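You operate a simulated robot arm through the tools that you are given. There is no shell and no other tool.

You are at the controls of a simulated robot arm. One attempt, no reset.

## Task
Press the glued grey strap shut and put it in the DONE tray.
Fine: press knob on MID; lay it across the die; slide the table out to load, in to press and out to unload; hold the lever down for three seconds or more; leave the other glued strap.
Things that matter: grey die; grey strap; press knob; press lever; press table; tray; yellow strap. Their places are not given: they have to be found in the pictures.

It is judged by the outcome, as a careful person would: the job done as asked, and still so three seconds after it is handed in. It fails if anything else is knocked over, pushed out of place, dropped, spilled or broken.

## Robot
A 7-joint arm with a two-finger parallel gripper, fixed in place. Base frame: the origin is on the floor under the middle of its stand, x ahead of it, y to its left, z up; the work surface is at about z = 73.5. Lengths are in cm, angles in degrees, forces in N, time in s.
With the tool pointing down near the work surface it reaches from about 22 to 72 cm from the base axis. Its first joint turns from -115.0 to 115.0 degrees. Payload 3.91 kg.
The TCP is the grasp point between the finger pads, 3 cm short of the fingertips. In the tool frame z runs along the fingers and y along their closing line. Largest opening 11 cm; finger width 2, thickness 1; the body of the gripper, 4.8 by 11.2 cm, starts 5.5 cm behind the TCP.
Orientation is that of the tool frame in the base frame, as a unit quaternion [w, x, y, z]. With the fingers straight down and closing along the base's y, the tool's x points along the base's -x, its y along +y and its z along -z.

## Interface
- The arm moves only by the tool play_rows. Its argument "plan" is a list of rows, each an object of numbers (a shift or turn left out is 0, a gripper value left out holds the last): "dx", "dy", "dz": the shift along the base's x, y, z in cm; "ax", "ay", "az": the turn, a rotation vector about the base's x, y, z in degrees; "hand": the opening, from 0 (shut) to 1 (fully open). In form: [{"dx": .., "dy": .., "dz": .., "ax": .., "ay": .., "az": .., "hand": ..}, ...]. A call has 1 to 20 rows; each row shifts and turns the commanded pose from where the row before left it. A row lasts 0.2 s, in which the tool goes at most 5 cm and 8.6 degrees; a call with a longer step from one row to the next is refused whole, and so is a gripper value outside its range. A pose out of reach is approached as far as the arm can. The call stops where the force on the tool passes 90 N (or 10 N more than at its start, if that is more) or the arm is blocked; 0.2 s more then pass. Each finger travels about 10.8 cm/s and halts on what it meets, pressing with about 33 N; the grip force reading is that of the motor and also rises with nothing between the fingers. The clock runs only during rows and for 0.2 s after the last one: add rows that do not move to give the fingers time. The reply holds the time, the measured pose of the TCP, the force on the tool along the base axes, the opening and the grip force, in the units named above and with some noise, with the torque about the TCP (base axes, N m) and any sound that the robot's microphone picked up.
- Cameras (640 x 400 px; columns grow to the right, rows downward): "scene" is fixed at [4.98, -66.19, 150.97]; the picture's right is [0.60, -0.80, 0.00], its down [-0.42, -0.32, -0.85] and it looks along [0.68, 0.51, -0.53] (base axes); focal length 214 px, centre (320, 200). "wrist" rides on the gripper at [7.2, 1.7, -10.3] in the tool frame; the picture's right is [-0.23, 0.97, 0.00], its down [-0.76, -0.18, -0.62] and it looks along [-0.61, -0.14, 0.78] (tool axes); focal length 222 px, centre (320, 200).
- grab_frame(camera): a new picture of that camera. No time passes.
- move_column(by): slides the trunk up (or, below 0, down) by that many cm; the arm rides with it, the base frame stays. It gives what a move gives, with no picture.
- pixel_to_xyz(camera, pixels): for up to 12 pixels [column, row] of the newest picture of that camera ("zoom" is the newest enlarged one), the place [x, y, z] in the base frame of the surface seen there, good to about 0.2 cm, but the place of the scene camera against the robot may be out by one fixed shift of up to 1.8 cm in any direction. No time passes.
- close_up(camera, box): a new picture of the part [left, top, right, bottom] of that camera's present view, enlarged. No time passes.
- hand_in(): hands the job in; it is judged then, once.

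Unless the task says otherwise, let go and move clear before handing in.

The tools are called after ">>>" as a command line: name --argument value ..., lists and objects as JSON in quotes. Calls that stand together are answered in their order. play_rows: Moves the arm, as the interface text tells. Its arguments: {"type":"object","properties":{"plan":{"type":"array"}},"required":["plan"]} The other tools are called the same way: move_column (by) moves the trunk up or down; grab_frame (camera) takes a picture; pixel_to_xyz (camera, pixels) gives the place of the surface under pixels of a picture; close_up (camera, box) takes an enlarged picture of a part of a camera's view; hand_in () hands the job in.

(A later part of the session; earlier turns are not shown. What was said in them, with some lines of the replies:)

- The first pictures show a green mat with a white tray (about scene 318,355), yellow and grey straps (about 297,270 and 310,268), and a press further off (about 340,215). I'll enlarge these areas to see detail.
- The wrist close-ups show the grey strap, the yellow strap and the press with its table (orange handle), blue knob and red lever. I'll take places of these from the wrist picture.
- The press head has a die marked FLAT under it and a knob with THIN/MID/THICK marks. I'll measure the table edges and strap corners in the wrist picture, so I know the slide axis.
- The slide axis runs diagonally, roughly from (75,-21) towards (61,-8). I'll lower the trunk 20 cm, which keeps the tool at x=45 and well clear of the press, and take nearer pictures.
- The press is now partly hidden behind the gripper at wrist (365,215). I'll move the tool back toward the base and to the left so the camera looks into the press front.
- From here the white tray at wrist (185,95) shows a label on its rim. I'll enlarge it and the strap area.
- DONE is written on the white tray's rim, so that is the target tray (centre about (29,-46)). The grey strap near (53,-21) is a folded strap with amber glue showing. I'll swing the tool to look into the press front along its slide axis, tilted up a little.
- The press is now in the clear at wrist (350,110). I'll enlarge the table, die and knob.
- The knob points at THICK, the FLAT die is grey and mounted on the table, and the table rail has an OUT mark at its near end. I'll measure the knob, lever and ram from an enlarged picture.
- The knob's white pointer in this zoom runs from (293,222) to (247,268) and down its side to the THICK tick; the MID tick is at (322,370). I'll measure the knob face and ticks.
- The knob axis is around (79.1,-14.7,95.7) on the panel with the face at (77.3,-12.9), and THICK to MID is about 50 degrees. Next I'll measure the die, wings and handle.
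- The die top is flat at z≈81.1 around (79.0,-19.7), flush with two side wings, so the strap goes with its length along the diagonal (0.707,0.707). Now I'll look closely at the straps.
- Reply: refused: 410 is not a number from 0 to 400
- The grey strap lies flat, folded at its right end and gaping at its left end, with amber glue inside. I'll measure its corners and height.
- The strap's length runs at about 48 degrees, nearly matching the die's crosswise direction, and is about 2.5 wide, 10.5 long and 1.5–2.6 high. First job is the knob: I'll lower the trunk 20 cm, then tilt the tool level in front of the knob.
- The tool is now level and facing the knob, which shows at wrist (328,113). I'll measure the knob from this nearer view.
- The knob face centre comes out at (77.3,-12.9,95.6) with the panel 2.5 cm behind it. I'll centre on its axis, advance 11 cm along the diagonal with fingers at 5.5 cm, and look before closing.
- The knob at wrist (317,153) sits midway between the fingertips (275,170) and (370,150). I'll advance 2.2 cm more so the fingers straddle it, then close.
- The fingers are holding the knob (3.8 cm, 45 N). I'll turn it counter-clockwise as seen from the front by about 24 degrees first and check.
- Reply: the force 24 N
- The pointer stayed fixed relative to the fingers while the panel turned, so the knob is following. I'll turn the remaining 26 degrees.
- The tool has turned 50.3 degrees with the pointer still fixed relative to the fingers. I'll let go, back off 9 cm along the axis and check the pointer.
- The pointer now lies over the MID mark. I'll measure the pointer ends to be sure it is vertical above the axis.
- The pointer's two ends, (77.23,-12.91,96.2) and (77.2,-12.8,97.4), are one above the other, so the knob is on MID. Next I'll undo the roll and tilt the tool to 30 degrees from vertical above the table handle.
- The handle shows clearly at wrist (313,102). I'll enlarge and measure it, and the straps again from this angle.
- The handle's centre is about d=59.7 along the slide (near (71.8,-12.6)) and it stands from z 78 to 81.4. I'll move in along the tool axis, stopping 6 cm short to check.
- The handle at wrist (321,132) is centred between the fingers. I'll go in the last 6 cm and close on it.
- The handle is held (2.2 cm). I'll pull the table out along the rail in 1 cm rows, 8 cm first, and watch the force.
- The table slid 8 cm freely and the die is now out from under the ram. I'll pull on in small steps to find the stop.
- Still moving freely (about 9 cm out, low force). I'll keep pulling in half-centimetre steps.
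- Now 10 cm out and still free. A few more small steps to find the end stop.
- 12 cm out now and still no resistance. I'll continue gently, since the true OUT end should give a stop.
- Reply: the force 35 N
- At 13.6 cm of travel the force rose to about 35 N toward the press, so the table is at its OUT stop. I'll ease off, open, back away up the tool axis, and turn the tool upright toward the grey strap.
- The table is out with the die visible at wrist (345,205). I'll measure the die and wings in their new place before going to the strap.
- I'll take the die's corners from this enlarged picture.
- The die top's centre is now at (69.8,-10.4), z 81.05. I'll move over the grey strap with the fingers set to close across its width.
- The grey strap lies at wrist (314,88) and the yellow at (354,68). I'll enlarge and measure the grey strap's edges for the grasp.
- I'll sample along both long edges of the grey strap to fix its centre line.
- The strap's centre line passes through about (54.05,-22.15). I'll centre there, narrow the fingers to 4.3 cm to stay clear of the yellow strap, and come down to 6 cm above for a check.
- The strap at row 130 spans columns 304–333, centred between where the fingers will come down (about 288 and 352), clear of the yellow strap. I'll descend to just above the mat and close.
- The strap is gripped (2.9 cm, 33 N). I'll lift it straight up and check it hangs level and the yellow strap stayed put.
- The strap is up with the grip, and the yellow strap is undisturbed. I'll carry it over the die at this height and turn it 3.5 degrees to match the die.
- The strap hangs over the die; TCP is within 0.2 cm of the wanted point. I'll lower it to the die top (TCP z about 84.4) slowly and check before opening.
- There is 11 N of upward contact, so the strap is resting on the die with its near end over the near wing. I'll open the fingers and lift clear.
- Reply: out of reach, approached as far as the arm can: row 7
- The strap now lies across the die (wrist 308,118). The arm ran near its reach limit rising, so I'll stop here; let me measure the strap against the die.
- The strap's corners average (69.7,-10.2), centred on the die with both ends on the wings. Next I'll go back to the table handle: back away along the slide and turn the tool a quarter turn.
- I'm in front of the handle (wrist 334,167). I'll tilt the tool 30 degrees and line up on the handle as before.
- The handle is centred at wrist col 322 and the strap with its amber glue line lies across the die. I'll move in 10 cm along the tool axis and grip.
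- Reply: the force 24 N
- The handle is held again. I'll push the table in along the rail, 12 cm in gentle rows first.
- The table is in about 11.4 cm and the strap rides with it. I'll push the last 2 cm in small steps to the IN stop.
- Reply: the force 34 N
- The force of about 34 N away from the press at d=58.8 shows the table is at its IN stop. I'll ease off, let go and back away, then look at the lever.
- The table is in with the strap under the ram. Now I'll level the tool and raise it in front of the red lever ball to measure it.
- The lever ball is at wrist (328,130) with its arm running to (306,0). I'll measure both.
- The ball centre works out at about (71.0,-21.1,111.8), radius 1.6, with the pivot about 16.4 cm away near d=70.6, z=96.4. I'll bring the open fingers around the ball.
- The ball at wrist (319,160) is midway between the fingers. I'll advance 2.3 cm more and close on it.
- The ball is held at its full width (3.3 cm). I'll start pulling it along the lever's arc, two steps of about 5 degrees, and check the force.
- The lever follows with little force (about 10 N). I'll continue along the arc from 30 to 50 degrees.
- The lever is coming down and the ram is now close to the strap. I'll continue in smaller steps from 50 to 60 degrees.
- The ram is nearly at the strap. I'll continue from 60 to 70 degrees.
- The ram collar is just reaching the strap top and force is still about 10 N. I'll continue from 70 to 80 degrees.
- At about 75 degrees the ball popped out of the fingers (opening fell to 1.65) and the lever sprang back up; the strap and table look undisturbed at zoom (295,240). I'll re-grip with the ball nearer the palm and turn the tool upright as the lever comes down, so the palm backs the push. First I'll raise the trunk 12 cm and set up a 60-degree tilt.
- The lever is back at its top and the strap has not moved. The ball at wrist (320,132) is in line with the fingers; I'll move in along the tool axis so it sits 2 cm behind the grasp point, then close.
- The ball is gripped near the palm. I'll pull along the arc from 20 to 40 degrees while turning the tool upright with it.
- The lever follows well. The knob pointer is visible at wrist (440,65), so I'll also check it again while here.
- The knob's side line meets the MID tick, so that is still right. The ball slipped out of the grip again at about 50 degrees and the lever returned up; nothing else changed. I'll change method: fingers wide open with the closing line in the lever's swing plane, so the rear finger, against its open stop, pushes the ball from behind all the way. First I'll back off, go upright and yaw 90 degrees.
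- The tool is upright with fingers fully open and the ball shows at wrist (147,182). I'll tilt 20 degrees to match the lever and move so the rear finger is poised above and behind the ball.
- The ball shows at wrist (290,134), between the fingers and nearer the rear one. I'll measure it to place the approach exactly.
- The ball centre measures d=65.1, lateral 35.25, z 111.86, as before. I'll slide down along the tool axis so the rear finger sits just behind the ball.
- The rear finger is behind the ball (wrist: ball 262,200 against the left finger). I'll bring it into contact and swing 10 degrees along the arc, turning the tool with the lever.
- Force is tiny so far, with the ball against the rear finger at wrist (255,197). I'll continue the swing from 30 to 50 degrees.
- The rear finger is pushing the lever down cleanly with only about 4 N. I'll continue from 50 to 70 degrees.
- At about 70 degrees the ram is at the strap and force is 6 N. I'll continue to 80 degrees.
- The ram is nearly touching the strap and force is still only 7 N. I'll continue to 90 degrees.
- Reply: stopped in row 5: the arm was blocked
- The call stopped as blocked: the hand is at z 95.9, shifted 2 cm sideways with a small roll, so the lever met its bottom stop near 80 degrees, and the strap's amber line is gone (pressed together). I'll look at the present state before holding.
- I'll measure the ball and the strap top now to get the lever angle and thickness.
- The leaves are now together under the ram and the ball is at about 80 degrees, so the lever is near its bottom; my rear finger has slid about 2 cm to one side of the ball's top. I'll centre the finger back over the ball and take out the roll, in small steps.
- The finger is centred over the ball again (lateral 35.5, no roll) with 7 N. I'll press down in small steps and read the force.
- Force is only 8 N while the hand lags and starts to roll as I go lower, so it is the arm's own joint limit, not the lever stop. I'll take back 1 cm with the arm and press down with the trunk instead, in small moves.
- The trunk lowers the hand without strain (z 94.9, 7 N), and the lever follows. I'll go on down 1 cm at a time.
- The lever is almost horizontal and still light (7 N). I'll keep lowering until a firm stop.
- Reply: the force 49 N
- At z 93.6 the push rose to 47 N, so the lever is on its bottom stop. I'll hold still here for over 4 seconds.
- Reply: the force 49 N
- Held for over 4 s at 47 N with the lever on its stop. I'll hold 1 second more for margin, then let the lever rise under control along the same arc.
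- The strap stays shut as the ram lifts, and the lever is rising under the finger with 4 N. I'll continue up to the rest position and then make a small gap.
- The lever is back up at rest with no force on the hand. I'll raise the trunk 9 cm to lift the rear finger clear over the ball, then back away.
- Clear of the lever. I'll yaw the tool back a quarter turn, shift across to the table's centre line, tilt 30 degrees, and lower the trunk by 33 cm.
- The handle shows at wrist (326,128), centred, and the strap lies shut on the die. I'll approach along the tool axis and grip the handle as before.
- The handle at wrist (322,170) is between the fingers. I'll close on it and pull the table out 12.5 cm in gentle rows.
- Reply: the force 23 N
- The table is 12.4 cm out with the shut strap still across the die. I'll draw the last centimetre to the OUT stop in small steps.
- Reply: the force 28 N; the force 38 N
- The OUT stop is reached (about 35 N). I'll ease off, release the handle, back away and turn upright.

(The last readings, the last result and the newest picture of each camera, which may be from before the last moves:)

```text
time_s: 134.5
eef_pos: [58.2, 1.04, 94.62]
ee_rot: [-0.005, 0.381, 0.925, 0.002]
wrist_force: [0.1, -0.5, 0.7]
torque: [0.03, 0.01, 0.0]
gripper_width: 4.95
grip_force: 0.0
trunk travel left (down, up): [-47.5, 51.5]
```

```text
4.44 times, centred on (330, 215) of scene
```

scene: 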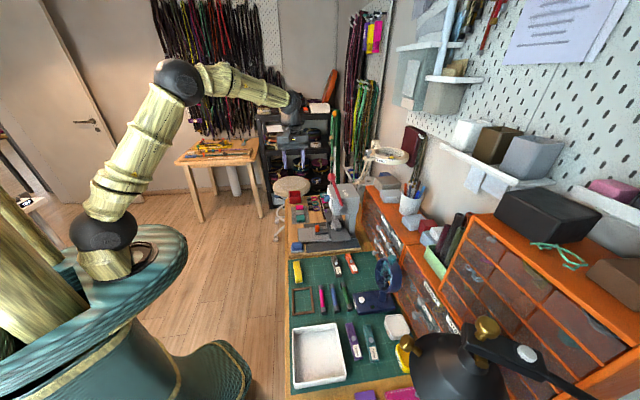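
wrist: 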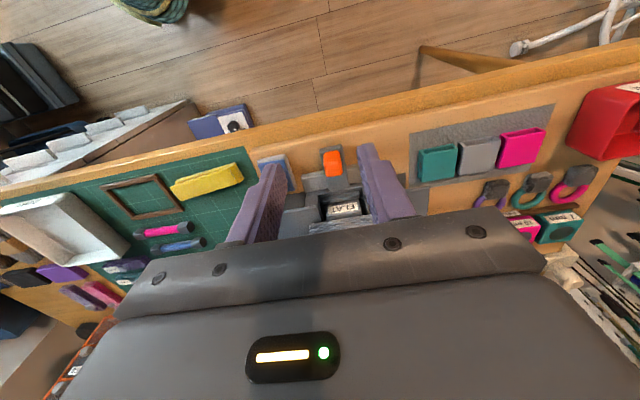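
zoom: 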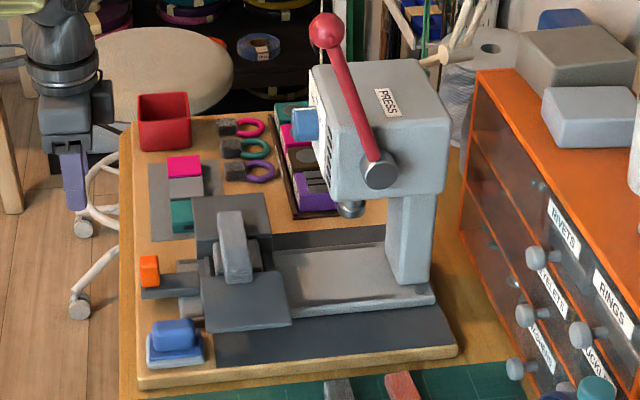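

The table is out and the strap looks shut. I'll yaw the tool a quarter turn and move above the strap, keeping clear of the knob.

>>> play_rows --plan '[{"dx": 0.5, "dy": -0.5, "az": 8.2}, {"dx": 0.5, "dy": -0.5, "az": 8.2}, {"dx": 0.5, "dy": -0.5, "az": 8.2}, {"dx": 0.5, "dy": -0.5, "az": 8.2}, {"dx": 0.5, "dy": -0.5, "az": 8.2}, {"dx": 0.5, "dy": -0.5, "az": 8.2}, {"dx": 0.5, "dy": -0.5, "az": 8.2}, {"dx": 0.5, "dy": -0.5, "az": 8.2}, {"dx": 0.5, "dy": -0.5, "az": 8.2}, {"dx": 0.5, "dy": -0.5, "az": 8.2}, {"dx": 0.5, "dy": -0.5, "az": 8.0}, {"dx": 1.5, "dy": -1.4, "hand": 0.42}, {"dx": 1.5, "dy": -1.4}, {"dx": 1.5, "dy": -1.4}, {"dx": 1.5, "dy": -1.4}, {}]'

>>> grab_frame --camera "wrist"

>>> close_up --camera "wrist" --box '[240, 40, 380, 200]'

```text
time_s: 137.9
eef_pos: [69.72, -10.15, 94.59]
ee_rot: [-0.003, -0.385, 0.923, -0.003]
wrist_force: [-0.2, 0.2, 0.4]
torque: [0.05, -0.02, 0.0]
gripper_width: 4.6
grip_force: 0.2
trunk travel left (down, up): [-47.5, 51.5]
```

```text
taken
```

wrist: 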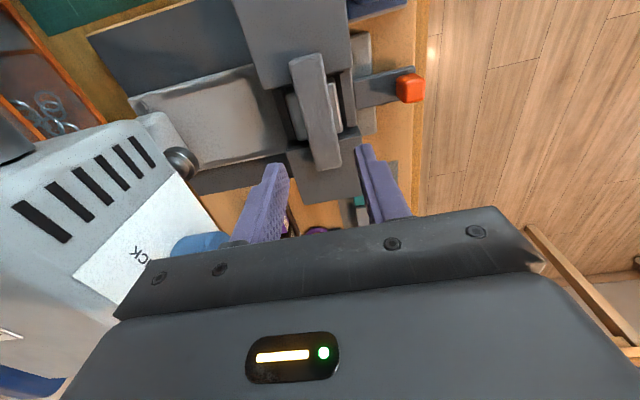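

```text
2.50 times, centred on (310, 120) of wrist
```

zoom: 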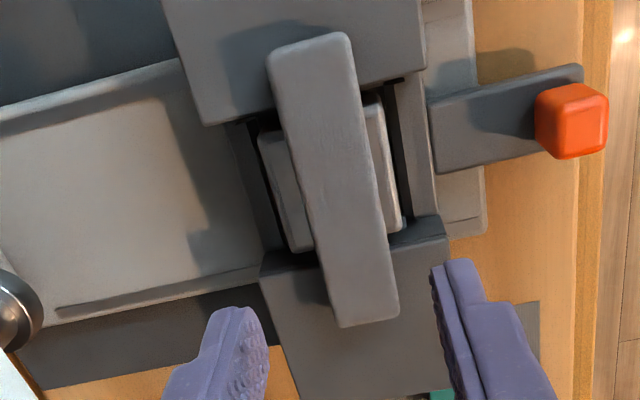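

The strap lies shut across the die. I'll measure its edges for the pick-up.

>>> pixel_to_xyz --camera "zoom" --pixels '[[275, 75], [345, 60], [292, 145], [358, 120], [310, 215], [372, 190], [328, 290], [388, 265], [315, 130], [345, 240], [310, 45], [370, 315]]'

```text
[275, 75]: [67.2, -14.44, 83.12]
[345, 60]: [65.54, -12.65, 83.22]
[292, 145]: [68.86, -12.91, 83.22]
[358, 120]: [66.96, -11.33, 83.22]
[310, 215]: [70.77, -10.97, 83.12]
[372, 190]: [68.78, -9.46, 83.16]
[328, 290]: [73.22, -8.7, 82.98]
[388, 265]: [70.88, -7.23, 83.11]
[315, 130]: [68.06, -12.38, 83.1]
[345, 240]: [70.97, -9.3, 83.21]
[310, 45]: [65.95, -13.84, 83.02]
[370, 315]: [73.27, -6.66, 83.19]
```

The strap is now a uniform 2.1 cm thick (top z 83.15), properly shut, centred within 0.2 cm under the tool. I'll descend to tips just above the die and grip it.

>>> play_rows --plan '[{"dz": -3}, {"dz": -3}, {"dz": -2.5}, {"dz": -1.2}, {"dz": -0.45}, {}, {"hand": 0.25}, {"hand": 0.1}, {"hand": 0.1}, {}]'

>>> grab_frame --camera "wrist"

```text
time_s: 140.1
eef_pos: [69.54, -9.86, 84.41]
ee_rot: [-0.004, -0.384, 0.923, -0.001]
wrist_force: [0.0, -0.9, 0.1]
torque: [-0.01, -0.01, 0.0]
gripper_width: 2.88
grip_force: 32.9
trunk travel left (down, up): [-47.5, 51.5]
```

```text
taken
```

wrist: 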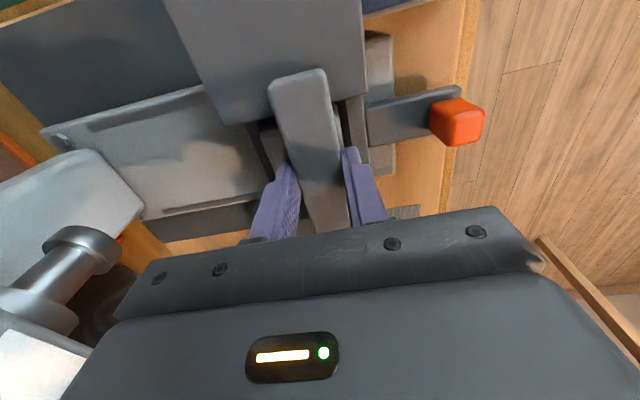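

The shut strap is gripped (2.9 cm). I'll lift it off the die and check.

>>> play_rows --plan '[{"dz": 1}, {"dz": 2.5}, {"dz": 3}, {"dz": 3}, {}]'

>>> grab_frame --camera "wrist"

>>> close_up --camera "scene" --box '[270, 170, 390, 260]'

>>> pixel_to_xyz --camera "scene" --pixels '[[294, 330], [338, 325], [347, 375], [297, 385], [318, 355], [385, 275], [387, 262], [400, 355], [375, 300]]'

```text
time_s: 141.3
eef_pos: [69.79, -9.81, 94.07]
ee_rot: [-0.002, -0.384, 0.923, -0.002]
wrist_force: [0.1, 0.7, -0.4]
torque: [0.03, -0.02, 0.0]
gripper_width: 2.88
grip_force: 33.1
trunk travel left (down, up): [-47.5, 51.5]
```

```text
taken
```

wrist: 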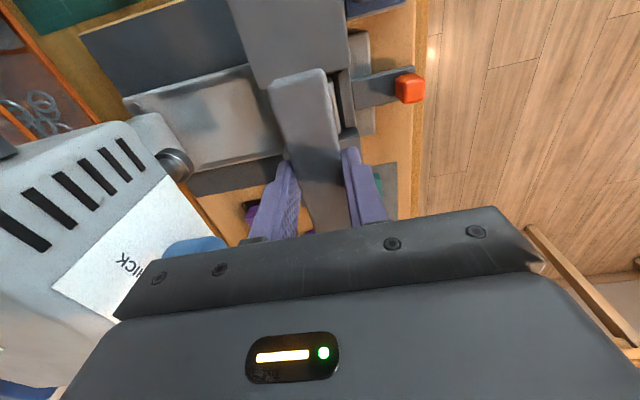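

```text
4.44 times, centred on (330, 215) of scene
```

zoom: 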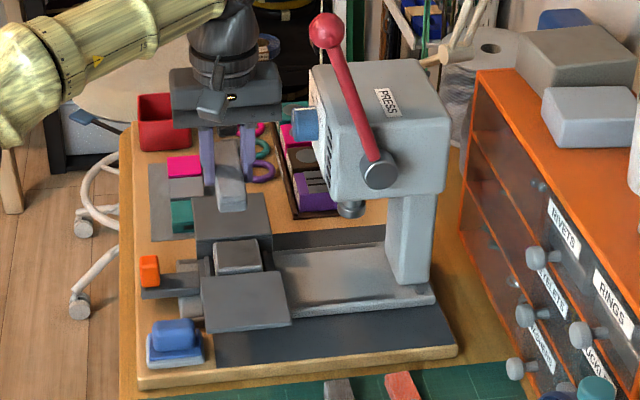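

```text
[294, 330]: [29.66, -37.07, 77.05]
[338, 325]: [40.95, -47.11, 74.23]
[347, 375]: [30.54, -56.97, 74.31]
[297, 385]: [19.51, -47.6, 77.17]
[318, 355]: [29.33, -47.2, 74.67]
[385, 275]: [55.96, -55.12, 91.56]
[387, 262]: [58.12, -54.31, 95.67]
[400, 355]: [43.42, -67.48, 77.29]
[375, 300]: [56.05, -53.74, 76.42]
```

The strap is held and the die is clear. The tray centre is near (29.5,-46.5) and the fan at (56,-55) is well off the straight path, so I'll carry the strap at this height, halfway first.

>>> play_rows --plan '[{"dx": -2.0, "dy": -1.8}, {"dx": -3.3, "dy": -3.0}, {"dx": -3.3, "dy": -3.0}, {"dx": -3.3, "dy": -3.0}, {"dx": -3.3, "dy": -3.0}, {"dx": -3.3, "dy": -3.0}, {"dx": -2.0, "dy": -1.8}, {}]'

>>> grab_frame --camera "wrist"

```text
time_s: 143.1
eef_pos: [49.01, -28.52, 93.9]
ee_rot: [-0.004, -0.384, 0.923, -0.002]
wrist_force: [0.8, -0.7, -0.1]
torque: [0.01, -0.01, -0.02]
gripper_width: 2.87
grip_force: 33.1
trunk travel left (down, up): [-47.5, 51.5]
```

```text
taken
```

wrist: 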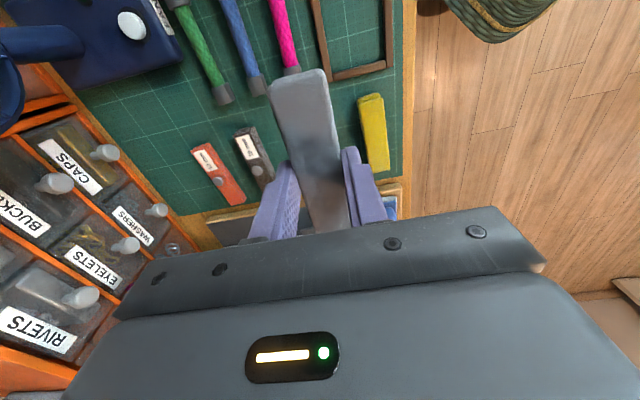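

The strap is held steady over the mat. I'll carry on toward the tray and stop above it.

>>> play_rows --plan '[{"dx": -2.0, "dy": -1.8}, {"dx": -3.4, "dy": -3.1}, {"dx": -3.4, "dy": -3.1}, {"dx": -3.4, "dy": -3.1}, {"dx": -3.4, "dy": -3.1}, {"dx": -3.0, "dy": -2.8}, {}, {}]'

>>> grab_frame --camera "wrist"

>>> grab_frame --camera "scene"

```text
time_s: 144.9
eef_pos: [31.01, -45.63, 94.09]
ee_rot: [-0.002, -0.384, 0.923, -0.003]
wrist_force: [-0.2, -0.1, -1.0]
torque: [0.01, 0.01, 0.04]
gripper_width: 2.88
grip_force: 32.8
trunk travel left (down, up): [-47.5, 51.5]
```

```text
taken
```

wrist: 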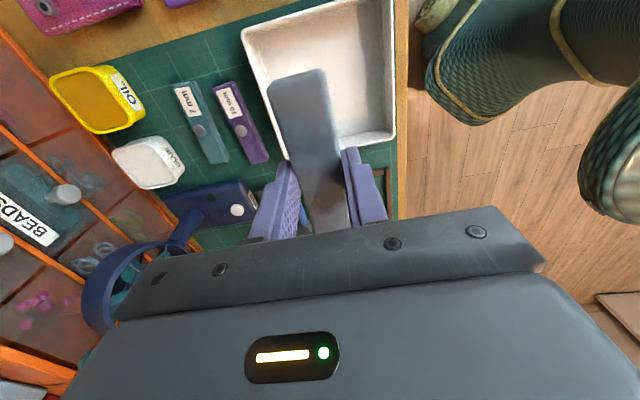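

```text
taken
```

scene: 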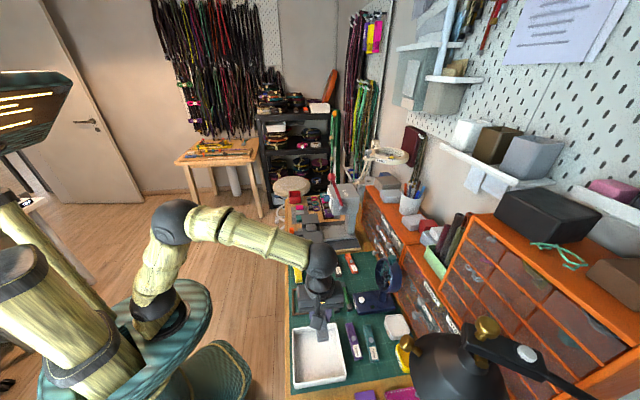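

The tray is just ahead in the wrist view, rim corners about (243,32), (392,138) and (280,150). I'll measure its rim.

>>> pixel_to_xyz --camera "wrist" --pixels '[[243, 33], [300, 10], [385, 5], [390, 80], [390, 135], [370, 142], [258, 100], [268, 140], [250, 60], [340, 60], [350, 110], [270, 60]]'

>>> close_up --camera "wrist" --box '[220, 0, 420, 200]'

```text
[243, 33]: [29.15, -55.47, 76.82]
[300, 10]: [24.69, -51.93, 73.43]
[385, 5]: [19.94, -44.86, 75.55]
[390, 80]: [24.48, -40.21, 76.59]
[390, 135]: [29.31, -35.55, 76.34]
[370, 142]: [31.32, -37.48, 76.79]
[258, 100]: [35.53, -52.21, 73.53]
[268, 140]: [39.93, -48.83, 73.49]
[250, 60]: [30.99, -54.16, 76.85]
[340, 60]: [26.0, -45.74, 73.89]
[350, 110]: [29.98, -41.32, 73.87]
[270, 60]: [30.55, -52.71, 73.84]
```

```text
2.00 times, centred on (320, 100) of wrist
```

zoom: 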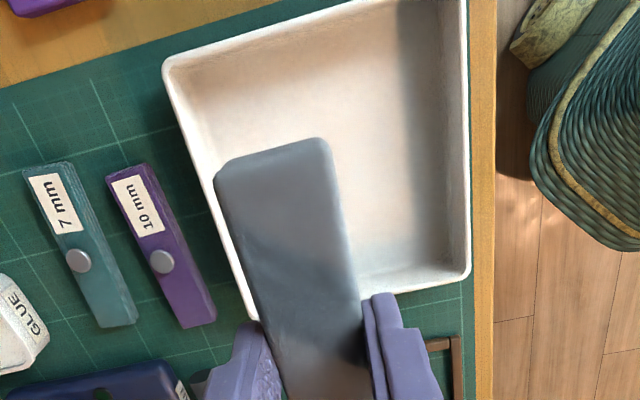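

The tray's centre is about (29.3,-45.8), floor z 73.85, rim z 76.8, with sides parallel to the strap. I'll centre over it and lower the strap to just above the floor.

>>> play_rows --plan '[{"dx": -1.7, "dy": -0.2}, {"dz": -4}, {"dz": -4}, {"dz": -4}, {"dz": -2.5}, {"dz": -1.2}, {}]'

>>> grab_frame --camera "wrist"

>>> close_up --camera "scene" --box '[270, 270, 400, 395]'

```text
time_s: 146.5
eef_pos: [28.79, -45.75, 78.1]
ee_rot: [-0.002, -0.384, 0.924, -0.003]
wrist_force: [0.2, 0.1, -0.1]
torque: [0.01, -0.01, 0.0]
gripper_width: 2.89
grip_force: 33.0
trunk travel left (down, up): [-47.5, 51.5]
```

```text
taken
```

wrist: 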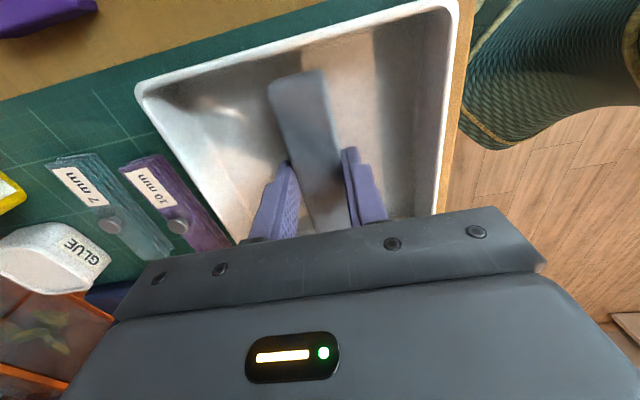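

```text
3.20 times, centred on (335, 332) of scene
```

zoom: 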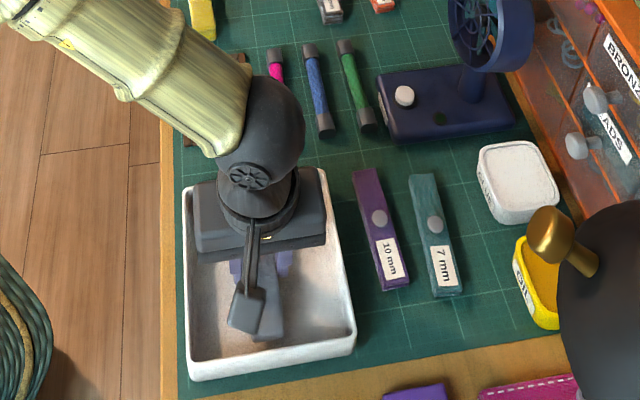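

The strap is inside the tray walls. I'll lower the last 0.8 cm onto the floor.

>>> play_rows --plan '[{"dz": -0.5}, {"dz": -0.25}, {"dz": -0.15}, {}]'

```text
time_s: 147.5
eef_pos: [28.83, -45.78, 77.26]
ee_rot: [-0.003, -0.384, 0.923, -0.002]
wrist_force: [-0.8, -0.5, 0.1]
torque: [-0.02, -0.02, 0.01]
gripper_width: 2.9
grip_force: 33.0
trunk travel left (down, up): [-47.5, 51.5]
```

No contact yet at TCP z 77.26. I'll creep down a little more until it touches.

>>> play_rows --plan '[{"dz": -0.12}, {"dz": -0.1}, {}]'

```text
time_s: 148.3
eef_pos: [28.88, -45.7, 77.13]
ee_rot: [-0.003, -0.383, 0.924, -0.002]
wrist_force: [-0.3, -0.3, -0.6]
torque: [-0.02, 0.0, 0.01]
gripper_width: 2.9
grip_force: 32.9
trunk travel left (down, up): [-47.5, 51.5]
```

Still no contact. One more small step down.

>>> play_rows --plan '[{"dz": -0.12}, {"dz": -0.1}, {}]'

```text
time_s: 149.1
eef_pos: [28.82, -45.72, 77.1]
ee_rot: [-0.002, -0.384, 0.923, -0.003]
wrist_force: [1.5, -0.9, 5.8]
torque: [0.09, -0.03, -0.02]
gripper_width: 2.86
grip_force: 32.5
trunk travel left (down, up): [-47.5, 51.5]
```

Contact now (about 6 N up), so the strap rests on the tray floor. I'll open the fingers and lift straight out.

>>> play_rows --plan '[{"hand": 0.32}, {"hand": 0.42}, {"hand": 0.42}, {"dz": 1.0}, {"dz": 2.5}, {"dz": 4}, {"dz": 4}, {"dz": 4}, {}]'

>>> grab_frame --camera "wrist"

>>> grab_frame --camera "scene"

```text
time_s: 151.1
eef_pos: [28.99, -45.48, 92.76]
ee_rot: [-0.003, -0.383, 0.924, -0.002]
wrist_force: [-1.5, 0.4, 0.4]
torque: [0.0, 0.01, -0.01]
gripper_width: 4.61
grip_force: 0.1
trunk travel left (down, up): [-47.5, 51.5]
```

```text
taken
```

wrist: 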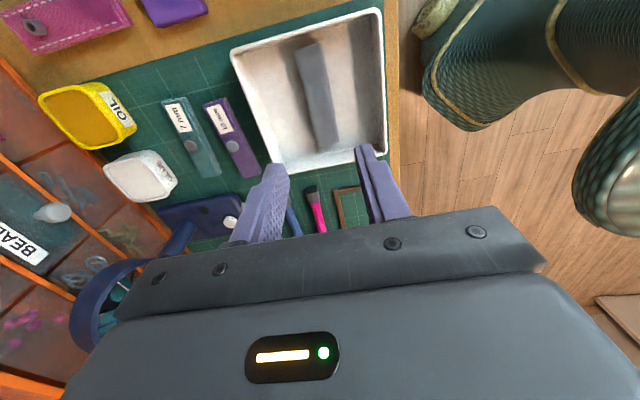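

```text
taken
```

scene: 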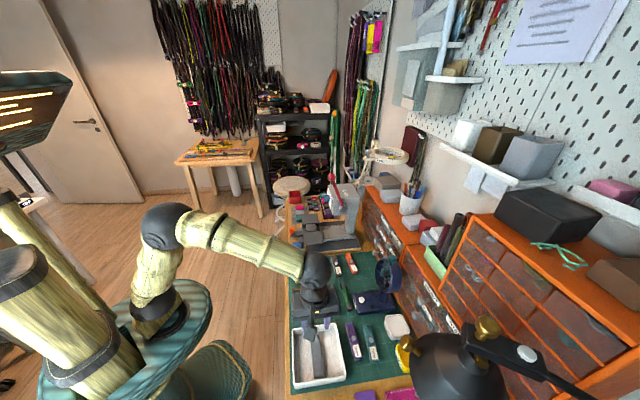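

The strap lies flat in the DONE tray at wrist (317,95). I'll move the hand up and away to check everything.

>>> play_rows --plan '[{"dz": 4}, {"dz": 4, "dx": 1.5, "dy": 3}, {"dx": 2, "dy": 4}, {"dx": 2, "dy": 4}, {"dx": 2, "dy": 4}, {"dx": 2, "dy": 4}, {}, {}]'

>>> close_up --camera "scene" --box '[280, 240, 430, 395]'

>>> close_up --camera "scene" --box '[285, 310, 355, 395]'

>>> close_up --camera "scene" --box '[270, 170, 390, 260]'

>>> grab_frame --camera "wrist"

```text
refused: row 2 steps farther than a row can; nothing moved
```

```text
2.58 times, centred on (355, 318) of scene
```

zoom: 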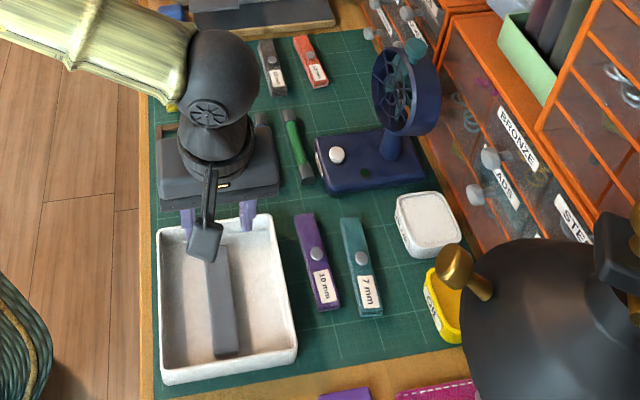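

```text
4.71 times, centred on (320, 352) of scene
```

zoom: 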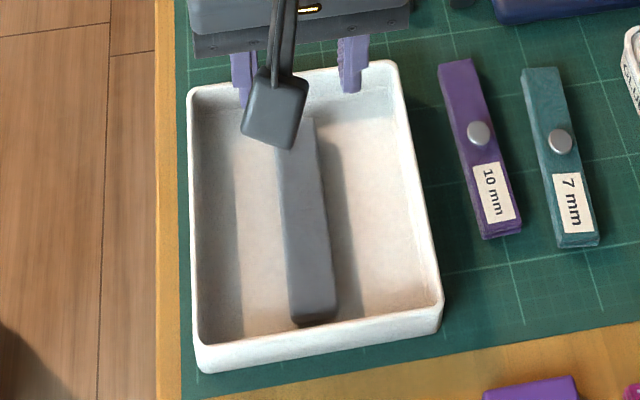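

```text
4.44 times, centred on (330, 215) of scene
```

zoom: 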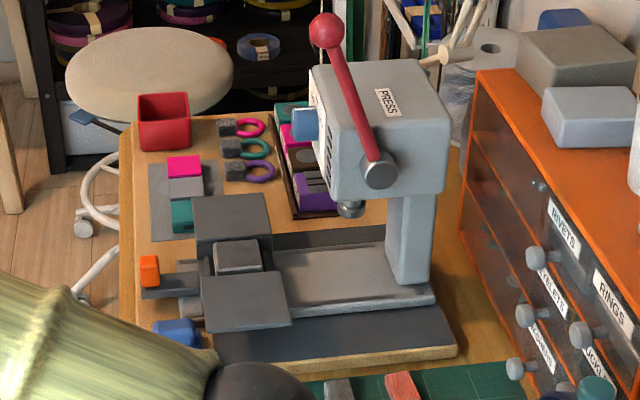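

```text
taken
```

wrist: 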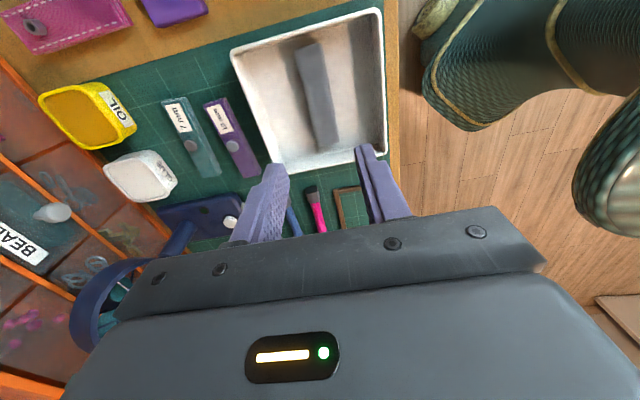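

That move was refused for too long a step, so nothing moved; the strap looks shut and flat in the tray. I'll repeat the retreat with shorter steps.

>>> play_rows --plan '[{"dz": 4}, {"dz": 4}, {"dx": 1.5, "dy": 4}, {"dx": 1.5, "dy": 4}, {"dx": 1.5, "dy": 4}, {"dx": 1.5, "dy": 4}, {"dx": 1.5, "dy": 4}, {"dx": 1.5, "dy": 4}, {"dx": 1.5, "dy": 4}, {}, {}]'

>>> close_up --camera "scene" --box '[280, 240, 430, 395]'

>>> close_up --camera "scene" --box '[285, 310, 355, 395]'

>>> grab_frame --camera "scene"

```text
time_s: 153.5
eef_pos: [39.22, -17.93, 100.0]
ee_rot: [-0.003, -0.383, 0.924, -0.002]
wrist_force: [0.2, -0.1, 0.1]
torque: [0.01, 0.0, 0.0]
gripper_width: 4.63
grip_force: 0.1
trunk travel left (down, up): [-47.5, 51.5]
```

```text
2.58 times, centred on (355, 318) of scene
```

zoom: 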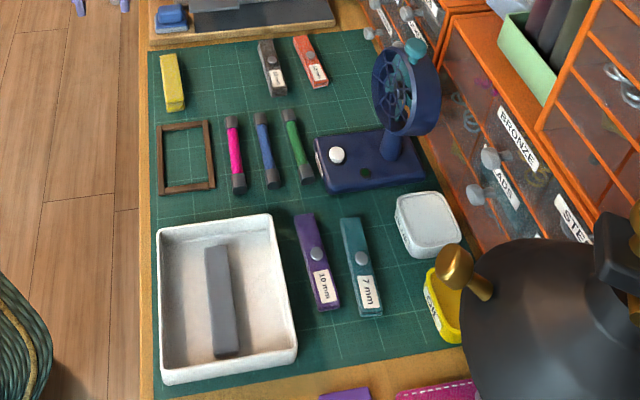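

```text
4.71 times, centred on (320, 352) of scene
```

zoom: 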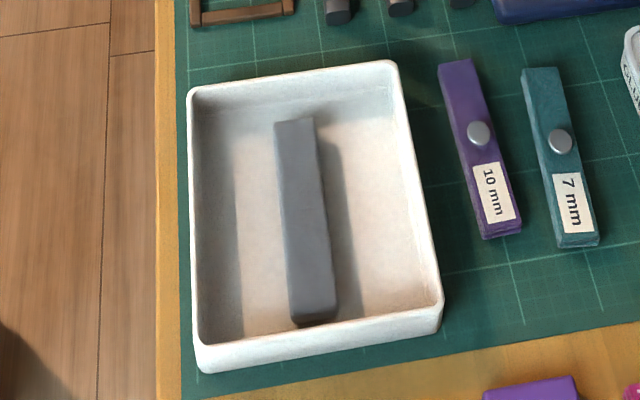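

```text
taken
```

scene: 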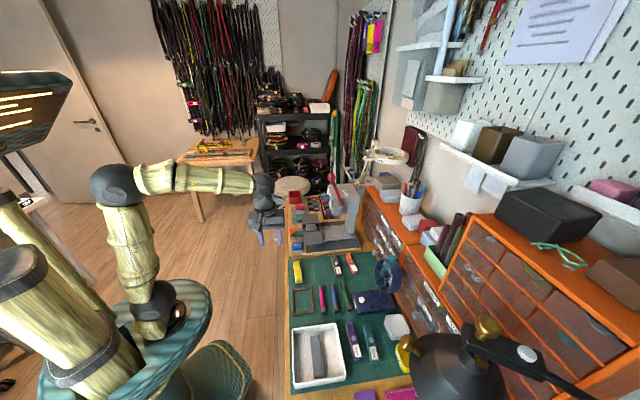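

The strap sits in the middle of the DONE tray, with the yellow strap, other items and press as they should be. I'll check its thickness along its length once before handing in.

>>> close_up --camera "scene" --box '[285, 310, 355, 395]'

>>> pixel_to_xyz --camera "zoom" --pixels '[[295, 140], [300, 180], [305, 220], [310, 260], [313, 290], [240, 220], [370, 250]]'

>>> close_up --camera "scene" --box '[270, 170, 390, 260]'

```text
4.71 times, centred on (320, 352) of scene
```

zoom: 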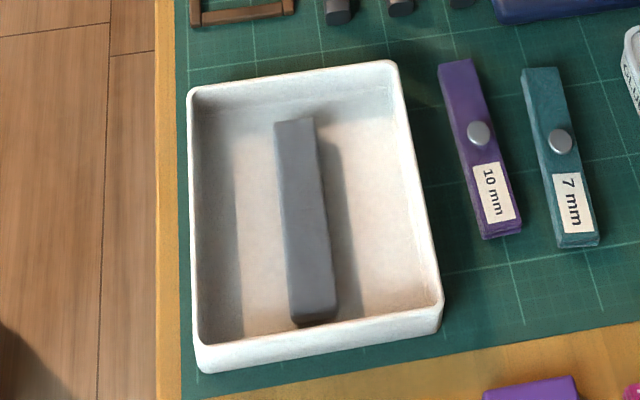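

```text
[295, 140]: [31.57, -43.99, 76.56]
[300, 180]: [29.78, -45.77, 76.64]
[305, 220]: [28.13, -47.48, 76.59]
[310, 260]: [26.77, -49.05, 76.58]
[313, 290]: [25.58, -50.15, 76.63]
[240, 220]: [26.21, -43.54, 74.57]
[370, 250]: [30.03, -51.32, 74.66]
```

```text
4.44 times, centred on (330, 215) of scene
```

zoom: 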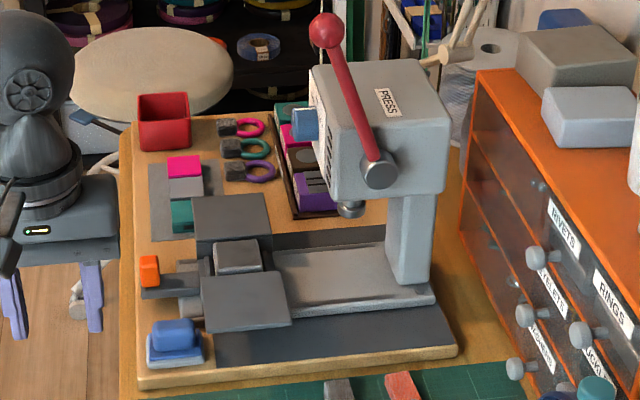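

The strap's top is level along its whole length (76.6 over a floor of 74.6), so it is shut and flat in the DONE tray. The lever is up, the table is out, the yellow strap is untouched and the hand is clear, so I'm handing in.

>>> hand_in

```text
The job is handed in.
```

The grey strap is pressed shut and lying flat in the DONE tray, and the job is handed in. I have no verdict back yet.

- **Knob:** I turned it from THICK to MID, and it still pointed at MID when I last saw it, during pressing.
- **Press:** The strap lay across the grey die. I slid the table out to load, in to press and out to unload, and held the lever on its bottom stop for about 5 seconds. The strap came out about 2 cm thick along its whole length, with no glue gap showing.
- **Lever:** On the first two tries the lever ball slipped out of the gripper and the lever sprang back up before it reached bottom. I then pushed it down with one finger behind the ball. Nothing else moved when it slipped.
- **How I left it:** The table is out, the lever is up, the yellow strap is untouched and the arm is clear. Nothing else looked moved in the last pictures.
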